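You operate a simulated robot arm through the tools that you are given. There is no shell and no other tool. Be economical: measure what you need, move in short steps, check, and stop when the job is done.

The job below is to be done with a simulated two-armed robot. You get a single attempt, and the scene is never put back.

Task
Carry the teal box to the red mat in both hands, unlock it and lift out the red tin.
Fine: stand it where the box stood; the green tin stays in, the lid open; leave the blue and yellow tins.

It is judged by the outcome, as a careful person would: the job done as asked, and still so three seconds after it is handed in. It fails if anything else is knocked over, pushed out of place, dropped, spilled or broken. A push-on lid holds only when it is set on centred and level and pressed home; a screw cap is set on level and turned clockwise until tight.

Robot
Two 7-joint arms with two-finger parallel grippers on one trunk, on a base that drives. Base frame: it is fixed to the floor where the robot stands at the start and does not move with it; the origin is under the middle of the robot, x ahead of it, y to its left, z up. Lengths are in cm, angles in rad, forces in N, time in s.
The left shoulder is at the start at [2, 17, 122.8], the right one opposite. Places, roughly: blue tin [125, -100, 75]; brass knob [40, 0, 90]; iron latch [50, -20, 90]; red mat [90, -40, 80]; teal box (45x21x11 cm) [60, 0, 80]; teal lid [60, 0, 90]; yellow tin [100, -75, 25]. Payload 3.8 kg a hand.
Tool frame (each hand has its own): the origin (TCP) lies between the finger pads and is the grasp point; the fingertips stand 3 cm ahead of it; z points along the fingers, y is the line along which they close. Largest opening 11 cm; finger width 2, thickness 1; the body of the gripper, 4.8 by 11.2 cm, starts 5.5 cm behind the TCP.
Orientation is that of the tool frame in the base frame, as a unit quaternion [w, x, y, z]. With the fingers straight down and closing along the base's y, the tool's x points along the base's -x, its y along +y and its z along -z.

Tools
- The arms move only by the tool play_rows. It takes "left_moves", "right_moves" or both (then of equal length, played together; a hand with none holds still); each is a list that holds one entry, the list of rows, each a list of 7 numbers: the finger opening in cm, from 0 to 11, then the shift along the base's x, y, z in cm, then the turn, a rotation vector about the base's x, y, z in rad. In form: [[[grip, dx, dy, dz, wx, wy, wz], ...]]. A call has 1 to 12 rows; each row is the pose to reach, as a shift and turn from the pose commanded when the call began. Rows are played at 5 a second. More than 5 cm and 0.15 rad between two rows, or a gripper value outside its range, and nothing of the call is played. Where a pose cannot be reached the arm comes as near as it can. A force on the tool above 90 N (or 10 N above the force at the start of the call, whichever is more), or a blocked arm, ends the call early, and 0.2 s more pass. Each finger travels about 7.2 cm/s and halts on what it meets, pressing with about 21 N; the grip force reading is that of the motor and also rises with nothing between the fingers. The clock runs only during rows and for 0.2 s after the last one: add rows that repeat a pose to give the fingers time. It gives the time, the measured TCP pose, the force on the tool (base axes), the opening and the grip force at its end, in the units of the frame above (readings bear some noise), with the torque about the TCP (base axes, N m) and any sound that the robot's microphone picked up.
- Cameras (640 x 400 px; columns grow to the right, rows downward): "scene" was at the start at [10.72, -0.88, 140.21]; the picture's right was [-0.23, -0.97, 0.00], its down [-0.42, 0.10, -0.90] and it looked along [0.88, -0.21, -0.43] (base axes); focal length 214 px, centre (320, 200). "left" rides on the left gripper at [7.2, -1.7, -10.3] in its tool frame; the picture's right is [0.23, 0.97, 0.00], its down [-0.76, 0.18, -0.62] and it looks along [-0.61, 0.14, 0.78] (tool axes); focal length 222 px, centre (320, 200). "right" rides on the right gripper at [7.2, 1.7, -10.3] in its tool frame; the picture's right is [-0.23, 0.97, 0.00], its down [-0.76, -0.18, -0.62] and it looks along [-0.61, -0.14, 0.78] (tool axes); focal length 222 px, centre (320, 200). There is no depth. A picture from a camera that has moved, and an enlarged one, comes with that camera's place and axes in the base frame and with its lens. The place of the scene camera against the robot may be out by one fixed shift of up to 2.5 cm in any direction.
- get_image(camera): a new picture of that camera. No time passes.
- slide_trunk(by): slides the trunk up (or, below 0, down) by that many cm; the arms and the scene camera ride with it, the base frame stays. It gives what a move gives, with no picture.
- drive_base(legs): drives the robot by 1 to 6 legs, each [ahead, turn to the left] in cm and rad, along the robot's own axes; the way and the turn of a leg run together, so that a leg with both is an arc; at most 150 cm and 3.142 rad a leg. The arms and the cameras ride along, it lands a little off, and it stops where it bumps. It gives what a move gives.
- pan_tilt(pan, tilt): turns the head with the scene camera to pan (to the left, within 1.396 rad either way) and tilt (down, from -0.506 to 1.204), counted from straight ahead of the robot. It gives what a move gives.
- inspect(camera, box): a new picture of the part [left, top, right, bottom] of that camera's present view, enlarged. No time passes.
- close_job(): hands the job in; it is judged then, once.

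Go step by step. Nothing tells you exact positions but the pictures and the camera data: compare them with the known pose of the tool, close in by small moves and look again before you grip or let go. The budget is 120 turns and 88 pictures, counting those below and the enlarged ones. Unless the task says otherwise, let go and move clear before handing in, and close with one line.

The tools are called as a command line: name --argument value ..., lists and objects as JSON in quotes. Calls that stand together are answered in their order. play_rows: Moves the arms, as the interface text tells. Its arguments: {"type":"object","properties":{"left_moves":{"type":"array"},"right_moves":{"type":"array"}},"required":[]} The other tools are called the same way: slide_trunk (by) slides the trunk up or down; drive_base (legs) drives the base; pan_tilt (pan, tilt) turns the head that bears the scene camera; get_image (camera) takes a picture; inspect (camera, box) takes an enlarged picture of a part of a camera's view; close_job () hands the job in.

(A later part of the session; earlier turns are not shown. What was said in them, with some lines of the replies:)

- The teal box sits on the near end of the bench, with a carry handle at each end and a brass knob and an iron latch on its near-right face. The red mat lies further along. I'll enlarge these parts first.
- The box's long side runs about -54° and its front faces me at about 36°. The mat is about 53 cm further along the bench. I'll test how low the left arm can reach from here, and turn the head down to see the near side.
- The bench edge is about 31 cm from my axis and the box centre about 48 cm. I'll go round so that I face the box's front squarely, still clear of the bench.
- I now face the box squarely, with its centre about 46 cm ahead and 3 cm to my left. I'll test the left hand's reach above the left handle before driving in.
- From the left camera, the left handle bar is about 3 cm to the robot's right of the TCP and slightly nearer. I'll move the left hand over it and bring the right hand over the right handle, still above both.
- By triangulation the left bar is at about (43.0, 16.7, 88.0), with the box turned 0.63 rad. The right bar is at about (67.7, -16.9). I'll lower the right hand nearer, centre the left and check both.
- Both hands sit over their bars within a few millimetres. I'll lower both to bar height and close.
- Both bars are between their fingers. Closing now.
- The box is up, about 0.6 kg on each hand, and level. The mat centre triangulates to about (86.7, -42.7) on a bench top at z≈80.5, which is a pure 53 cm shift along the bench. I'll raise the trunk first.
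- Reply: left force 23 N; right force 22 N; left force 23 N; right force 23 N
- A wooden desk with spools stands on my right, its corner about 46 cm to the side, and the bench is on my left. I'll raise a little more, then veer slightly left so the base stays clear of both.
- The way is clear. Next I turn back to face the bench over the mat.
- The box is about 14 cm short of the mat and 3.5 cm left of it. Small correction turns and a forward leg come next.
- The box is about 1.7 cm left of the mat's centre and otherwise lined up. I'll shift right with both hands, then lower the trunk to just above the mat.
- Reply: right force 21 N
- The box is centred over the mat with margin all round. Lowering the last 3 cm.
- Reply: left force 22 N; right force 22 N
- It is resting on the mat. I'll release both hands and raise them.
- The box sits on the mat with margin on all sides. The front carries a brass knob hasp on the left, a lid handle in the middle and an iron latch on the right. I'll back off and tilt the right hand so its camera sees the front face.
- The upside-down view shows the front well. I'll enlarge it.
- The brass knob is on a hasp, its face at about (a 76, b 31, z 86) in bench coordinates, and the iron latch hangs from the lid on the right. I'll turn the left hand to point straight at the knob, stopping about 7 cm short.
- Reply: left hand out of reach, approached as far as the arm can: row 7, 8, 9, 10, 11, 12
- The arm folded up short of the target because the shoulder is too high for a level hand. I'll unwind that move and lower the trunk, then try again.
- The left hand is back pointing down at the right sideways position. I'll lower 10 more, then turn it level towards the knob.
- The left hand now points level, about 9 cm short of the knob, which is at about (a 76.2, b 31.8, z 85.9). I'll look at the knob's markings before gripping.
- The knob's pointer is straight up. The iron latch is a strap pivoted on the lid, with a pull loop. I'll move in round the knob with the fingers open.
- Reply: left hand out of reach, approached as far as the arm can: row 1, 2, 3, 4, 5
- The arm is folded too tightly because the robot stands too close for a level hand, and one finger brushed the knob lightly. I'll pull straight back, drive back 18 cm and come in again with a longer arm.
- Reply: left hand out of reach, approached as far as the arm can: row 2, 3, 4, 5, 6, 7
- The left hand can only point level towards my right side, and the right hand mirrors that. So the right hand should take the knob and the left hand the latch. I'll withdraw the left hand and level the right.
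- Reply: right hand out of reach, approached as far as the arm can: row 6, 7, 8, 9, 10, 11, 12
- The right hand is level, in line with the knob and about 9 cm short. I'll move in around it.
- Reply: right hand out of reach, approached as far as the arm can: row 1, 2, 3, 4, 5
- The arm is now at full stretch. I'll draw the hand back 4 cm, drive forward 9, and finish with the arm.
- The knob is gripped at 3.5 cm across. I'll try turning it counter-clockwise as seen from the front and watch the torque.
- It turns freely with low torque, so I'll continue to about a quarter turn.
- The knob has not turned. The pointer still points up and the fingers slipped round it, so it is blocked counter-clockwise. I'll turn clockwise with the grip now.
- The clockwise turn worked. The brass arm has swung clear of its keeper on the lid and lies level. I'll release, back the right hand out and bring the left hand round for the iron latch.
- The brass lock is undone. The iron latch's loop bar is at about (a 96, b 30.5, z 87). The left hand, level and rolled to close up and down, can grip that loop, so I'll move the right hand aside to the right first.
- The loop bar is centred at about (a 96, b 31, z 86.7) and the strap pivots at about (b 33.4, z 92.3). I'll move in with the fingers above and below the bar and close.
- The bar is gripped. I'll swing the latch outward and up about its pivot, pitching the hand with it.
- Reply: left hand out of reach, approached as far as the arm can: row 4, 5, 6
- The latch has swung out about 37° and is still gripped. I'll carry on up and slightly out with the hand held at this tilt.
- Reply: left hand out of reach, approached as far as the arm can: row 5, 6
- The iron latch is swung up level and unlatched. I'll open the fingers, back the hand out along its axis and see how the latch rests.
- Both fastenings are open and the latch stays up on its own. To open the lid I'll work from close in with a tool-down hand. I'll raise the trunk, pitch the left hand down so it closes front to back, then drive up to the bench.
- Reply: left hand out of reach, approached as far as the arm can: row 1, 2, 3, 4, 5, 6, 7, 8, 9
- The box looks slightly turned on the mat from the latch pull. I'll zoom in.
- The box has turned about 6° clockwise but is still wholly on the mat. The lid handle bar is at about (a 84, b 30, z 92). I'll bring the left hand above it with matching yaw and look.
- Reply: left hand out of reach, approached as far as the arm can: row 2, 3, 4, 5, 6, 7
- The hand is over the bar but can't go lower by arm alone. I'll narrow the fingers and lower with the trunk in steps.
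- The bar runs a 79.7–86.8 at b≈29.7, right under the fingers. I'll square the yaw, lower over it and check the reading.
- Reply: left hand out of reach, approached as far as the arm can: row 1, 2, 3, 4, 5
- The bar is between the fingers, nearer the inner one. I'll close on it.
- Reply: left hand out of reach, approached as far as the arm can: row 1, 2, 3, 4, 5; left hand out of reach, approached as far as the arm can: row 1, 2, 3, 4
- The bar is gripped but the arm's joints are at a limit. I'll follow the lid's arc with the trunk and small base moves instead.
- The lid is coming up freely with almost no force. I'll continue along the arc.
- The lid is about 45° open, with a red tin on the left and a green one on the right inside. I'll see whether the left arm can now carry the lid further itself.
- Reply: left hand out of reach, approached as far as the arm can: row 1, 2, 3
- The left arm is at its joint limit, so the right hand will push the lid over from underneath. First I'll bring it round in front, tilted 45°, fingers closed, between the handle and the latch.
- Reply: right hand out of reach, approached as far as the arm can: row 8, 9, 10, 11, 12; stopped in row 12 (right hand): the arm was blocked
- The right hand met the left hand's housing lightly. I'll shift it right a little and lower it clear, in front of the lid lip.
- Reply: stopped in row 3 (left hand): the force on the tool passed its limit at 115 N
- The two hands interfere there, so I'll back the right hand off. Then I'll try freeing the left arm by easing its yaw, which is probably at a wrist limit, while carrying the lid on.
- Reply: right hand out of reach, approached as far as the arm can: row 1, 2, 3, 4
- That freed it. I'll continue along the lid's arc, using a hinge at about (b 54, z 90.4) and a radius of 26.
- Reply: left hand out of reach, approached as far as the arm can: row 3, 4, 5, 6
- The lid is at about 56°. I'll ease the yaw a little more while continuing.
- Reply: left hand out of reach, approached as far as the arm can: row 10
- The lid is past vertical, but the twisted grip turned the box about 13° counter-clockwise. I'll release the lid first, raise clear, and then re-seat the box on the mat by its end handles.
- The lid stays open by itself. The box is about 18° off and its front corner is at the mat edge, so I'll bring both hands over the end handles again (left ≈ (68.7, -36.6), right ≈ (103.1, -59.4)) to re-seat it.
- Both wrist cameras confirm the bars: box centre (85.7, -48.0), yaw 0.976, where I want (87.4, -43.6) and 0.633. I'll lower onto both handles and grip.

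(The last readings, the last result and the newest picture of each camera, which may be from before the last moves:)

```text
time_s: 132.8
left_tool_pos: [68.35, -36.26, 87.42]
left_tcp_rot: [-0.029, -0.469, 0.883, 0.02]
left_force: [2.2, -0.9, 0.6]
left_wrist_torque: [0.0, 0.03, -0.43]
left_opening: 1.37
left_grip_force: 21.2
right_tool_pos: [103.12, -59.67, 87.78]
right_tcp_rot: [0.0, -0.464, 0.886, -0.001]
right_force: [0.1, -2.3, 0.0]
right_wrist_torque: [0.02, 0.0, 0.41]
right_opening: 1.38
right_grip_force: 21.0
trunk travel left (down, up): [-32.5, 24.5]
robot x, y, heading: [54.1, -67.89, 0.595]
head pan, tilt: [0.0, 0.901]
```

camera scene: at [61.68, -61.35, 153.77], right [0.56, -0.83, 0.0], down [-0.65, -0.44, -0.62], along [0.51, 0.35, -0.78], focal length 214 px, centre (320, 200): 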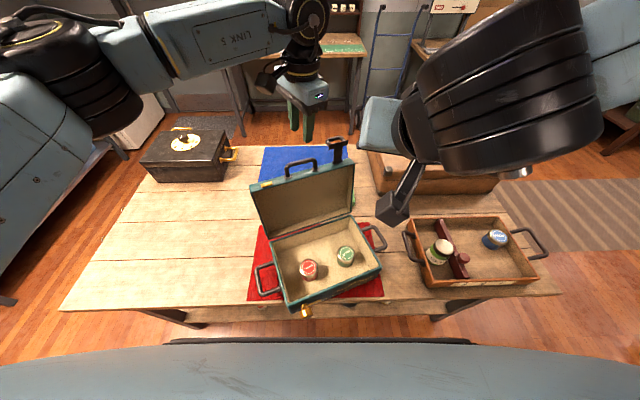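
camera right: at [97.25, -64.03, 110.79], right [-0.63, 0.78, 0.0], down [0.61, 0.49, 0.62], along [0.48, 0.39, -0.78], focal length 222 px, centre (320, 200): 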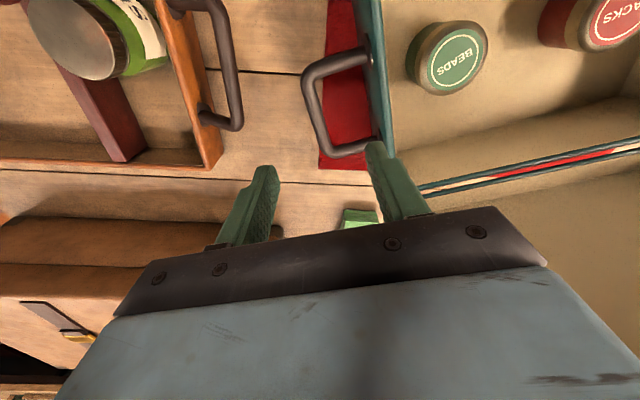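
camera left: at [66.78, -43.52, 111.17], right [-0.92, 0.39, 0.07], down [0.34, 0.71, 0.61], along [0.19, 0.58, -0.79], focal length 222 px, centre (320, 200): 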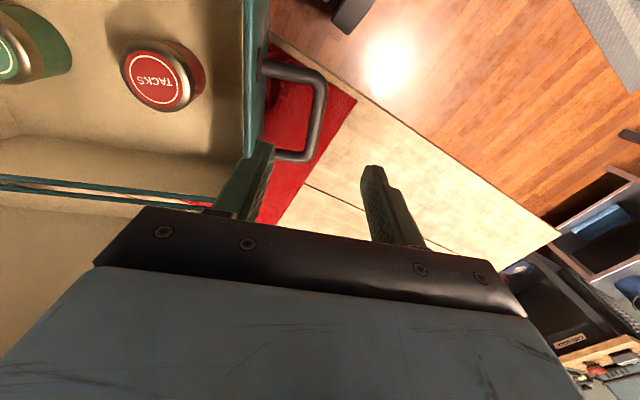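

Both are gripped. A slight lift, then turn and shift the box back square on the mat's centre, and lower.

play_rows --left_moves '[[[0, 0, 0, 0.6, 0, 0, 0], [0, 0.74, 1.28, 0.7, 0, 0, -0.043], [0, 1.5, 2.54, 0.7, 0, 0, -0.086], [0, 2.3, 3.77, 0.7, 0, 0, -0.129], [0, 3.1, 4.98, 0.7, 0, 0, -0.172], [0, 3.95, 6.16, 0.7, 0, 0, -0.215], [0, 4.82, 7.31, 0.7, 0, 0, -0.257], [0, 5.73, 8.43, 0.7, 0, 0, -0.3], [0, 6.65, 9.54, 0.7, 0, 0, -0.343], [0, 6.65, 9.54, 0.3, 0, 0, -0.343], [0, 6.65, 9.54, 0.1, 0, 0, -0.343], [0, 6.65, 9.54, 0.1, 0, 0, -0.343]]]' --right_moves '[[[0, 0, 0, 0.6, 0, 0, 0], [0, -0.31, -0.18, 0.7, 0, 0, -0.043], [0, -0.64, -0.34, 0.7, 0, 0, -0.086], [0, -1.02, -0.47, 0.7, 0, 0, -0.129], [0, -1.4, -0.58, 0.7, 0, 0, -0.172], [0, -1.83, -0.65, 0.7, 0, 0, -0.215], [0, -2.26, -0.71, 0.7, 0, 0, -0.257], [0, -2.75, -0.73, 0.7, 0, 0, -0.3], [0, -3.25, -0.74, 0.7, 0, 0, -0.343], [0, -3.25, -0.74, 0.3, 0, 0, -0.343], [0, -3.25, -0.74, 0.1, 0, 0, -0.343], [0, -3.25, -0.74, 0.1, 0, 0, -0.343]]]'

get_image --camera "scene"

```text
time_s: 135.4
left_tool_pos: [74.98, -26.65, 87.83]
left_tcp_rot: [-0.026, -0.311, 0.95, 0.025]
left_force: [0.5, -2.2, -6.1]
left_wrist_torque: [-0.19, 0.39, -0.44]
left_opening: 1.4
left_grip_force: 20.4
right_tool_pos: [99.82, -60.46, 87.57]
right_tcp_rot: [0.0, -0.305, 0.952, 0.0]
right_force: [-2.2, 1.7, -5.4]
right_wrist_torque: [0.01, -0.01, 0.41]
right_opening: 1.38
right_grip_force: 21.1
trunk travel left (down, up): [-32.5, 24.5]
robot x, y, heading: [53.92, -67.79, 0.599]
head pan, tilt: [0.0, 0.901]
```

```text
9 pictures are left
camera scene: at [61.73, -61.3, 136.27], right [0.56, -0.83, 0.0], down [-0.65, -0.44, -0.62], along [0.51, 0.35, -0.78], focal length 214 px, centre (320, 200)
```

scene: 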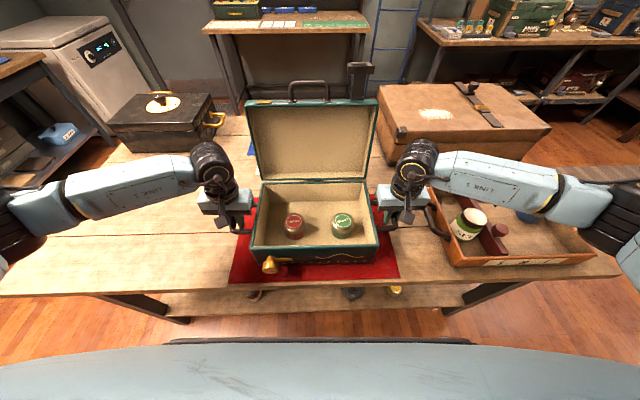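

The box is square on the mat with the lid open. I'll settle it, release both hands and raise them.

play_rows --left_moves '[[[0, 0, 0, -0.4, 0, 0, 0], [2, 0, 0, -0.4, 0, 0, 0], [4, 0, 0, -0.4, 0, 0, 0], [6, 0, 0, -0.4, 0, 0, 0], [6, 0, 0, -0.4, 0, 0, 0], [6, 0, 0, 4, 0, 0, 0], [6, 0, 0, 8, 0, 0, 0], [6, 0, 0, 12, 0, 0, 0], [6, 0, 0, 16, 0, 0, 0]]]' --right_moves '[[[0, 0, 0, -0.3, 0, 0, 0], [2, 0, 0, -0.3, 0, 0, 0], [4, 0, 0, -0.3, 0, 0, 0], [6, 0, 0, -0.3, 0, 0, 0], [6, 0, 0, -0.3, 0, 0, 0], [6, 0, 0, 4, 0, 0, 0], [6, 0, 0, 8, 0, 0, 0], [6, 0, 0, 12, 0, 0, 0], [6, 0, 0, 16, 0, 0, 0]]]'

get_image --camera "left"

```text
time_s: 137.4
left_tool_pos: [74.87, -26.75, 103.57]
left_tcp_rot: [-0.025, -0.31, 0.95, 0.025]
left_force: [0.0, -0.1, -0.4]
left_wrist_torque: [-0.05, 0.01, 0.01]
left_opening: 5.99
left_grip_force: 0.2
right_tool_pos: [99.93, -60.61, 103.63]
right_tcp_rot: [0.001, -0.305, 0.952, -0.001]
right_force: [0.9, 0.4, -0.5]
right_wrist_torque: [0.02, -0.01, 0.01]
right_opening: 5.98
right_grip_force: 0.0
trunk travel left (down, up): [-32.5, 24.5]
robot x, y, heading: [53.98, -67.46, 0.598]
head pan, tilt: [0.0, 0.901]
```

```text
8 pictures are left
camera left: at [70.68, -32.66, 113.98], right [-0.76, 0.65, 0.07], down [0.55, 0.57, 0.61], along [0.36, 0.5, -0.79], focal length 222 px, centre (320, 200)
```

left: 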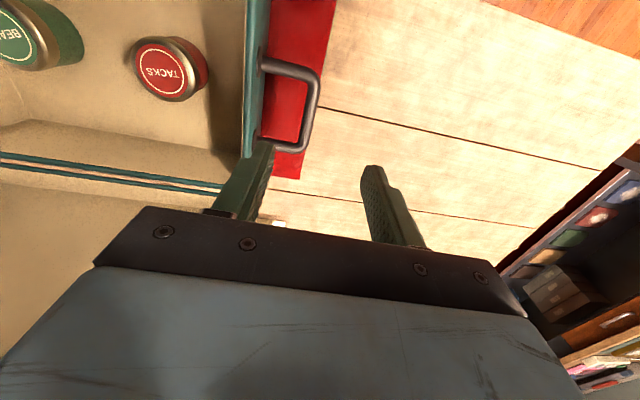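

The red "TACKS" tin's top centre is at about (83.1, -38.9, 88.5). I'll bring the left hand above it, levelled and opened to 8 cm, and check.

play_rows --left_moves '[[[7, 2, -3, 0, -0.01, -0.02, 0], [8, 4.1, -6, 0, -0.02, -0.04, 0], [8, 6.2, -9, 0, -0.032, -0.063, 0], [8, 8.2, -12.1, 0, -0.032, -0.063, 0], [8, 8.2, -12.1, -3, -0.032, -0.063, 0], [8, 8.2, -12.1, -3, -0.032, -0.063, 0]]]'

get_image --camera "left"

```text
time_s: 138.8
left_tool_pos: [83.13, -38.85, 100.64]
left_tcp_rot: [0.0, -0.31, 0.951, 0.0]
left_force: [0.2, -0.8, -0.6]
left_wrist_torque: [0.01, -0.01, -0.03]
left_opening: 8.03
left_grip_force: 0.0
right_tool_pos: [99.87, -60.53, 103.7]
right_tcp_rot: [0.001, -0.305, 0.952, -0.001]
right_force: [-0.1, -0.1, 0.3]
right_wrist_torque: [0.02, 0.03, 0.0]
right_opening: 5.97
right_grip_force: 0.2
trunk travel left (down, up): [-32.5, 24.5]
robot x, y, heading: [53.85, -68.02, 0.596]
head pan, tilt: [0.0, 0.901]
```

```text
7 pictures are left
camera left: at [78.41, -44.45, 110.9], right [-0.76, 0.65, 0.0], down [0.51, 0.59, 0.62], along [0.41, 0.47, -0.78], focal length 222 px, centre (320, 200)
```

left: 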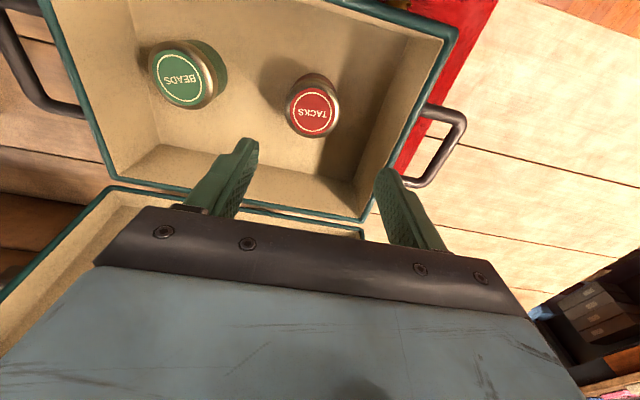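

The tin top refines to (83.6, -39.4, 87.2), about 5 cm wide. I'll lower around it and grip.

play_rows --left_moves '[[[8, 0.5, -0.55, 0, 0, 0, 0], [8, 0.5, -0.55, -4, 0, 0, 0], [8, 0.5, -0.55, -8, 0, 0, 0], [8, 0.5, -0.55, -12, 0, 0, 0], [8, 0.5, -0.55, -14.9, 0, 0, 0], [6, 0.5, -0.55, -14.9, 0, 0, 0], [4, 0.5, -0.55, -14.9, 0, 0, 0], [2, 0.5, -0.55, -14.9, 0, 0, 0], [1, 0.5, -0.55, -14.9, 0, 0, 0], [1, 0.5, -0.55, -14.9, 0, 0, 0]]]'

```text
time_s: 141.0
left_tool_pos: [83.79, -39.56, 86.08]
left_tcp_rot: [0.001, -0.311, 0.95, -0.002]
left_force: [0.5, 0.5, -1.0]
left_wrist_torque: [0.02, -0.01, -0.01]
left_opening: 5.9
left_grip_force: 20.2
right_tool_pos: [100.1, -60.46, 103.64]
right_tcp_rot: [0.001, -0.305, 0.952, -0.001]
right_force: [-0.6, 0.3, 0.0]
right_wrist_torque: [0.01, -0.03, -0.01]
right_opening: 5.98
right_grip_force: 0.0
trunk travel left (down, up): [-32.5, 24.5]
robot x, y, heading: [54.02, -68.04, 0.601]
head pan, tilt: [0.0, 0.901]
```

The red tin is held. I'll lift it clear of the box, raise the trunk and check before driving.

play_rows --left_moves '[[[1, 0, 0, 3, 0, 0, 0], [1, 0, 0, 7, 0, 0, 0], [1, 0, 0, 11, 0, 0, 0], [1, 0, 0, 15, 0, 0, 0], [1, 0, 0, 18, 0, 0, 0]]]'

slide_trunk --by 8

get_image --camera "scene"

```text
time_s: 142.2
left_tool_pos: [83.68, -39.44, 103.98]
left_tcp_rot: [0.0, -0.311, 0.95, -0.001]
left_force: [-0.5, -0.1, -1.5]
left_wrist_torque: [-0.01, 0.0, 0.04]
left_opening: 5.88
left_grip_force: 21.0
right_tool_pos: [99.87, -60.55, 103.61]
right_tcp_rot: [0.001, -0.305, 0.952, -0.001]
right_force: [0.6, 0.3, 0.0]
right_wrist_torque: [0.04, 0.01, 0.0]
right_opening: 5.99
right_grip_force: 0.0
trunk travel left (down, up): [-32.5, 24.5]
robot x, y, heading: [53.7, -68.32, 0.596]
head pan, tilt: [0.0, 0.901]
```

```text
time_s: 143.4
left_tool_pos: [83.86, -39.47, 111.74]
left_tcp_rot: [0.0, -0.31, 0.951, 0.0]
left_force: [0.9, -0.6, -0.5]
left_wrist_torque: [0.02, 0.0, -0.02]
left_opening: 5.9
left_grip_force: 21.1
right_tool_pos: [99.96, -60.53, 111.68]
right_tcp_rot: [0.001, -0.305, 0.952, -0.001]
right_force: [-0.8, -0.6, -0.8]
right_wrist_torque: [-0.03, -0.02, 0.03]
right_opening: 6.02
right_grip_force: 0.0
trunk travel left (down, up): [-40.5, 16.5]
robot x, y, heading: [54.16, -67.61, 0.601]
head pan, tilt: [0.0, 0.901]
```

```text
6 pictures are left
camera scene: at [61.68, -61.34, 144.27], right [0.56, -0.83, 0.0], down [-0.65, -0.44, -0.62], along [0.51, 0.35, -0.78], focal length 214 px, centre (320, 200)
```

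scene: 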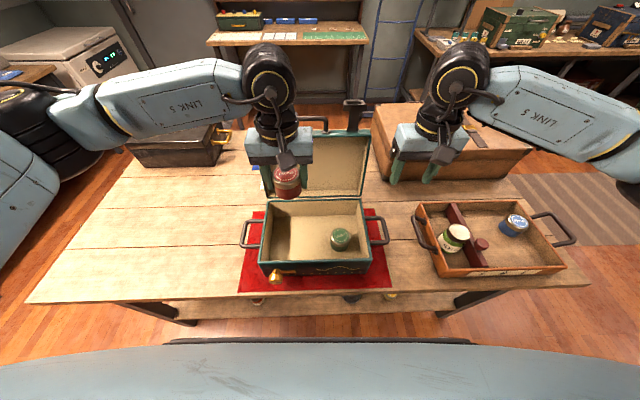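

The red tin is clear; the green tin stays in and the lid is open. Now I drive back the way I came, to where the box first stood.

drive_base --legs '[[-19, 0], [0, -1.325], [-54, 0], [0, 1.325]]'

get_image --camera "scene"

```text
time_s: 154.2
left_tool_pos: [27.26, -13.82, 112.0]
left_tcp_rot: [0.0, -0.303, 0.953, -0.001]
left_force: [-0.3, 0.5, -0.9]
left_wrist_torque: [-0.01, 0.02, -0.04]
left_opening: 5.88
left_grip_force: 20.5
right_tool_pos: [43.09, -35.07, 111.75]
right_tcp_rot: [0.001, -0.296, 0.955, -0.001]
right_force: [1.3, -1.2, -0.3]
right_wrist_torque: [-0.03, 0.0, 0.01]
right_opening: 5.99
right_grip_force: 0.1
trunk travel left (down, up): [-40.5, 16.5]
robot x, y, heading: [-3.17, -41.87, 0.579]
head pan, tilt: [0.0, 0.901]
```

```text
5 pictures are left
camera scene: at [4.75, -35.27, 144.28], right [0.55, -0.84, 0.0], down [-0.66, -0.43, -0.62], along [0.52, 0.34, -0.78], focal length 214 px, centre (320, 200)
```

scene: 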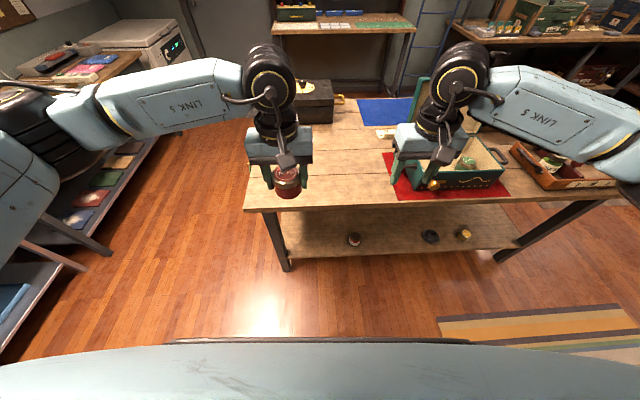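

drive_base --legs '[[27, 0]]'

```text
time_s: 156.1
left_tool_pos: [49.48, 0.81, 111.91]
left_tcp_rot: [0.0, -0.302, 0.953, -0.001]
left_force: [-0.2, 0.3, -1.4]
left_wrist_torque: [-0.02, 0.04, -0.04]
left_opening: 5.87
left_grip_force: 21.4
right_tool_pos: [65.43, -20.52, 111.62]
right_tcp_rot: [0.0, -0.296, 0.955, -0.001]
right_force: [0.4, -0.7, -0.5]
right_wrist_torque: [-0.01, 0.0, 0.01]
right_opening: 5.98
right_grip_force: 0.0
trunk travel left (down, up): [-40.5, 16.5]
robot x, y, heading: [18.98, -27.25, 0.579]
head pan, tilt: [0.0, 0.901]
```

I'm at the old box position. I'll shift the tin over (55.3, 0), lower the trunk and then the arm, and look before touching down.

slide_trunk --by -8

play_rows --left_moves '[[[1, 2.9, -0.4, -2, 0, 0, 0], [1, 5.8, -0.8, -4, 0, 0, 0], [1, 5.8, -0.8, -8, 0, 0, 0], [1, 5.8, -0.8, -12, 0, 0, 0], [1, 5.8, -0.8, -15, 0, 0, 0], [1, 5.8, -0.8, -17, 0, 0, 0], [1, 5.8, -0.8, -17, 0, 0, 0]]]'

get_image --camera "left"

```text
time_s: 157.3
left_tool_pos: [49.35, 0.63, 104.03]
left_tcp_rot: [0.0, -0.303, 0.953, -0.001]
left_force: [-0.1, 0.1, -0.4]
left_wrist_torque: [0.0, -0.02, -0.03]
left_opening: 5.89
left_grip_force: 20.5
right_tool_pos: [65.21, -20.42, 103.78]
right_tcp_rot: [0.002, -0.296, 0.955, -0.001]
right_force: [0.4, 0.5, 0.5]
right_wrist_torque: [0.01, 0.02, 0.05]
right_opening: 6.01
right_grip_force: 0.1
trunk travel left (down, up): [-32.5, 24.5]
robot x, y, heading: [18.78, -27.49, 0.579]
head pan, tilt: [0.0, 0.901]
```

```text
time_s: 158.9
left_tool_pos: [55.06, -0.09, 86.87]
left_tcp_rot: [0.001, -0.303, 0.953, -0.001]
left_force: [0.3, -0.4, -0.2]
left_wrist_torque: [-0.02, 0.01, 0.01]
left_opening: 5.89
left_grip_force: 20.6
right_tool_pos: [65.28, -20.46, 103.7]
right_tcp_rot: [0.002, -0.296, 0.955, -0.001]
right_force: [-0.8, 0.2, 0.0]
right_wrist_torque: [-0.01, 0.02, 0.01]
right_opening: 5.99
right_grip_force: 0.0
trunk travel left (down, up): [-32.5, 24.5]
robot x, y, heading: [19.39, -27.36, 0.578]
head pan, tilt: [0.0, 0.901]
```

```text
4 pictures are left
camera left: at [50.27, -5.62, 97.16], right [-0.75, 0.66, 0.0], down [0.52, 0.58, 0.62], along [0.41, 0.47, -0.78], focal length 222 px, centre (320, 200)
```

left: 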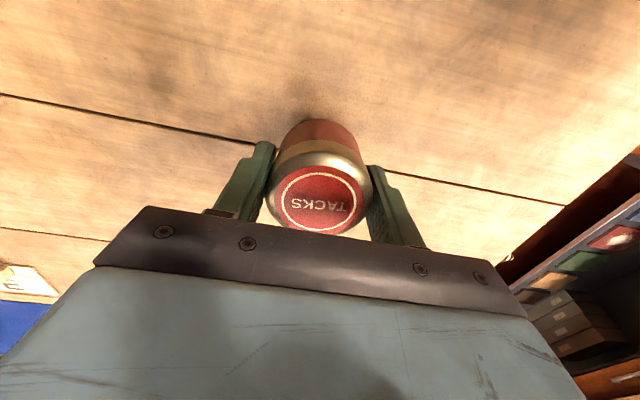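

The tin hangs just above the bench. I'll lower in small steps to contact.

play_rows --left_moves '[[[1, 0, 0, -0.4, 0, 0, 0], [1, 0, 0, -0.8, 0, 0, 0], [1, 0, 0, -0.8, 0, 0, 0]]]'

play_rows --left_moves '[[[1, 0, 0, -0.2, 0, 0, 0], [1, 0, 0, -0.4, 0, 0, 0], [1, 0, 0, -0.4, 0, 0, 0]]]'

```text
time_s: 159.7
left_tool_pos: [55.21, 0.04, 86.01]
left_tcp_rot: [0.0, -0.302, 0.953, 0.0]
left_force: [0.4, 0.3, -0.7]
left_wrist_torque: [0.0, 0.02, 0.01]
left_opening: 5.9
left_grip_force: 21.2
right_tool_pos: [65.23, -20.55, 103.77]
right_tcp_rot: [0.001, -0.296, 0.955, 0.0]
right_force: [0.4, 0.4, 0.7]
right_wrist_torque: [-0.01, -0.04, 0.02]
right_opening: 5.99
right_grip_force: 0.1
trunk travel left (down, up): [-32.5, 24.5]
robot x, y, heading: [19.06, -27.13, 0.579]
head pan, tilt: [0.0, 0.901]
```

```text
time_s: 160.5
left_tool_pos: [55.23, -0.12, 85.67]
left_tcp_rot: [0.001, -0.303, 0.953, 0.0]
left_force: [0.6, -0.1, -0.9]
left_wrist_torque: [0.01, 0.01, 0.0]
left_opening: 5.88
left_grip_force: 20.3
right_tool_pos: [65.33, -20.64, 103.61]
right_tcp_rot: [0.001, -0.297, 0.955, -0.001]
right_force: [-0.3, 0.4, 0.2]
right_wrist_torque: [-0.02, 0.01, 0.01]
right_opening: 5.99
right_grip_force: 0.0
trunk travel left (down, up): [-32.5, 24.5]
robot x, y, heading: [18.62, -27.28, 0.581]
head pan, tilt: [0.0, 0.901]
```

play_rows --left_moves '[[[1, 0, 0, -0.2, 0, 0, 0], [1, 0, 0, -0.35, 0, 0, 0], [1, 0, 0, -0.35, 0, 0, 0]]]'

play_rows --left_moves '[[[1, 0, 0, -0.2, 0, 0, 0], [1, 0, 0, -0.3, 0, 0, 0], [1, 0, 0, -0.3, 0, 0, 0]]]'

```text
time_s: 161.3
left_tool_pos: [55.23, 0.02, 85.39]
left_tcp_rot: [-0.001, -0.303, 0.953, -0.001]
left_force: [0.6, 0.4, -0.3]
left_wrist_torque: [-0.03, -0.02, 0.0]
left_opening: 5.9
left_grip_force: 20.8
right_tool_pos: [65.27, -20.68, 103.69]
right_tcp_rot: [0.001, -0.297, 0.955, -0.001]
right_force: [0.4, -0.4, 0.7]
right_wrist_torque: [0.0, 0.02, 0.03]
right_opening: 6.02
right_grip_force: 0.2
trunk travel left (down, up): [-32.5, 24.5]
robot x, y, heading: [19.06, -27.13, 0.581]
head pan, tilt: [0.0, 0.901]
```

```text
time_s: 162.1
left_tool_pos: [55.27, 0.02, 85.03]
left_tcp_rot: [0.0, -0.302, 0.953, -0.001]
left_force: [0.7, 0.9, -1.5]
left_wrist_torque: [-0.01, 0.01, -0.01]
left_opening: 5.89
left_grip_force: 21.1
right_tool_pos: [65.15, -20.48, 103.64]
right_tcp_rot: [0.001, -0.297, 0.955, -0.001]
right_force: [0.7, -0.1, -0.6]
right_wrist_torque: [0.03, 0.0, 0.0]
right_opening: 6.02
right_grip_force: 0.0
trunk travel left (down, up): [-32.5, 24.5]
robot x, y, heading: [19.25, -27.11, 0.579]
head pan, tilt: [0.0, 0.901]
```

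play_rows --left_moves '[[[1, 0, 0, -0.15, 0, 0, 0], [1, 0, 0, -0.3, 0, 0, 0], [1, 0, 0, -0.3, 0, 0, 0]]]'

play_rows --left_moves '[[[1, 0, 0, -0.15, 0, 0, 0], [1, 0, 0, -0.3, 0, 0, 0], [1, 0, 0, -0.3, 0, 0, 0]]]'

inspect --camera "left" --box '[230, 90, 410, 240]'

```text
time_s: 162.9
left_tool_pos: [55.23, 0.06, 84.83]
left_tcp_rot: [0.0, -0.302, 0.953, 0.0]
left_force: [0.0, -0.1, -0.9]
left_wrist_torque: [0.02, 0.0, -0.01]
left_opening: 5.89
left_grip_force: 20.7
right_tool_pos: [65.28, -20.55, 103.67]
right_tcp_rot: [0.001, -0.297, 0.955, 0.0]
right_force: [0.0, -0.4, 0.1]
right_wrist_torque: [0.0, -0.01, -0.01]
right_opening: 6.02
right_grip_force: 0.0
trunk travel left (down, up): [-32.5, 24.5]
robot x, y, heading: [19.38, -27.09, 0.579]
head pan, tilt: [0.0, 0.901]
```

```text
time_s: 163.7
left_tool_pos: [55.25, -0.05, 84.56]
left_tcp_rot: [0.0, -0.302, 0.953, 0.0]
left_force: [-0.3, 1.0, -1.1]
left_wrist_torque: [-0.02, 0.0, 0.01]
left_opening: 5.89
left_grip_force: 20.6
right_tool_pos: [65.28, -20.58, 103.77]
right_tcp_rot: [0.002, -0.296, 0.955, -0.001]
right_force: [-1.3, 0.5, 0.1]
right_wrist_torque: [0.0, -0.01, 0.0]
right_opening: 6.03
right_grip_force: 0.1
trunk travel left (down, up): [-32.5, 24.5]
robot x, y, heading: [19.12, -27.32, 0.584]
head pan, tilt: [0.0, 0.901]
```

```text
2.67 times, centred on (320, 165) of left
camera zoom: at [50.33, -5.63, 94.7], right [-0.75, 0.66, 0.0], down [0.52, 0.58, 0.62], along [0.41, 0.47, -0.78], focal length 592 px, centre (320, 293)
```

zoom: 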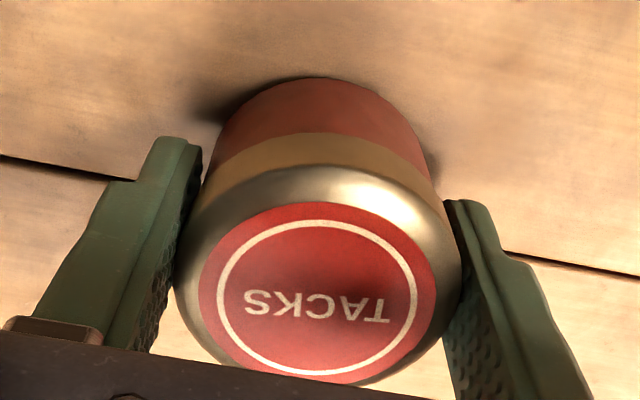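

The gap is almost closed. I'll continue the same small steps.

play_rows --left_moves '[[[1, 0, 0, -0.15, 0, 0, 0], [1, 0, 0, -0.3, 0, 0, 0], [1, 0, 0, -0.3, 0, 0, 0]]]'

play_rows --left_moves '[[[1, 0, 0, -0.1, 0, 0, 0], [1, 0, 0, -0.25, 0, 0, 0], [1, 0, 0, -0.25, 0, 0, 0]]]'

```text
time_s: 164.5
left_tool_pos: [55.29, -0.08, 84.15]
left_tcp_rot: [0.0, -0.302, 0.953, -0.001]
left_force: [-0.3, 0.0, -0.9]
left_wrist_torque: [0.0, 0.0, -0.01]
left_opening: 5.9
left_grip_force: 21.5
right_tool_pos: [65.32, -20.56, 103.71]
right_tcp_rot: [0.001, -0.297, 0.955, -0.001]
right_force: [0.3, 0.4, 0.3]
right_wrist_torque: [0.03, 0.01, -0.02]
right_opening: 5.99
right_grip_force: 0.1
trunk travel left (down, up): [-32.5, 24.5]
robot x, y, heading: [18.89, -27.32, 0.575]
head pan, tilt: [0.0, 0.901]
```

```text
time_s: 165.3
left_tool_pos: [55.18, -0.04, 84.14]
left_tcp_rot: [0.002, -0.302, 0.953, -0.002]
left_force: [-3.9, -0.5, 17.3]
left_wrist_torque: [-0.03, 0.35, -0.02]
left_opening: 5.9
left_grip_force: 21.5
right_tool_pos: [65.03, -20.62, 103.75]
right_tcp_rot: [0.001, -0.296, 0.955, -0.001]
right_force: [-0.2, -0.8, -0.1]
right_wrist_torque: [0.01, -0.02, 0.0]
right_opening: 6.02
right_grip_force: 0.1
trunk travel left (down, up): [-32.5, 24.5]
robot x, y, heading: [19.31, -27.29, 0.587]
head pan, tilt: [0.0, 0.901]
```

The upward force jumped, so the tin stands on the bench. I'll ease up a hair, release and raise clear.

play_rows --left_moves '[[[1, 0, 0, 0.15, 0, 0, 0], [5.5, 0, 0, 0.2, 0, 0, 0], [6.5, 0, 0, 0.2, 0, 0, 0], [8, 0, 0, 0.2, 0, 0, 0], [8.5, 0, 0, 0.2, 0, 0, 0], [8.5, 0, 0, 4, 0, 0, 0], [8.5, 0, 0, 8, 0, 0, 0], [8.5, 0, 0, 12, 0, 0, 0], [8.5, 0, 0, 16, 0, 0, 0], [8.5, 0, 0, 20, 0, 0, 0], [8.5, 0, 0, 24, 0, 0, 0]]]'

drive_base --legs '[[-22, 0]]'

get_image --camera "scene"

```text
time_s: 167.7
left_tool_pos: [55.04, -0.39, 108.29]
left_tcp_rot: [0.0, -0.302, 0.953, 0.0]
left_force: [0.8, 0.0, -0.8]
left_wrist_torque: [0.02, 0.0, 0.01]
left_opening: 8.49
left_grip_force: 0.0
right_tool_pos: [65.27, -20.64, 103.73]
right_tcp_rot: [0.001, -0.298, 0.955, -0.001]
right_force: [-0.6, -1.0, -0.1]
right_wrist_torque: [0.01, -0.01, 0.01]
right_opening: 5.99
right_grip_force: 0.0
trunk travel left (down, up): [-32.5, 24.5]
robot x, y, heading: [18.95, -27.45, 0.586]
head pan, tilt: [0.0, 0.901]
```

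```text
time_s: 169.4
left_tool_pos: [36.68, -12.4, 108.13]
left_tcp_rot: [0.0, -0.302, 0.953, -0.001]
left_force: [0.2, 0.1, -0.2]
left_wrist_torque: [0.0, -0.01, -0.01]
left_opening: 8.47
left_grip_force: 0.0
right_tool_pos: [46.7, -32.73, 103.73]
right_tcp_rot: [0.0, -0.296, 0.955, -0.001]
right_force: [-0.6, -0.1, 0.0]
right_wrist_torque: [0.0, 0.0, -0.01]
right_opening: 5.99
right_grip_force: 0.2
trunk travel left (down, up): [-32.5, 24.5]
robot x, y, heading: [0.75, -39.25, 0.575]
head pan, tilt: [0.0, 0.901]
```

```text
2 pictures are left
camera scene: at [8.48, -32.84, 136.29], right [0.55, -0.84, 0.0], down [-0.66, -0.43, -0.62], along [0.52, 0.34, -0.78], focal length 214 px, centre (320, 200)
```

scene: 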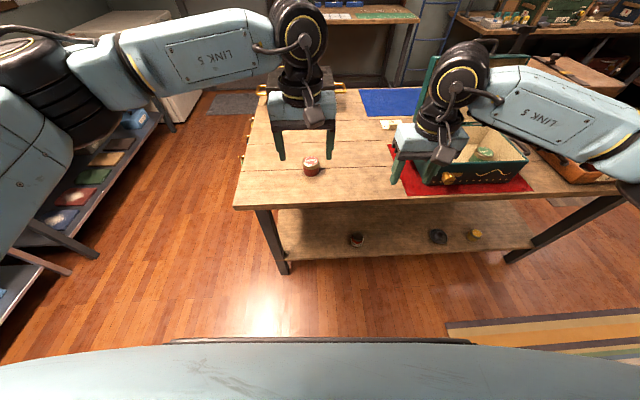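

The red tin stands upright where the box was. The box is on the red mat with its lid open and the green tin inside, and both hands are clear, so I'm handing in.

close_job

```text
The job is handed in.
```

The teal box is on the red mat, unlocked, with its lid open and the green tin still inside. The red tin stands upright where the box first stood, and I left the blue and yellow tins alone.
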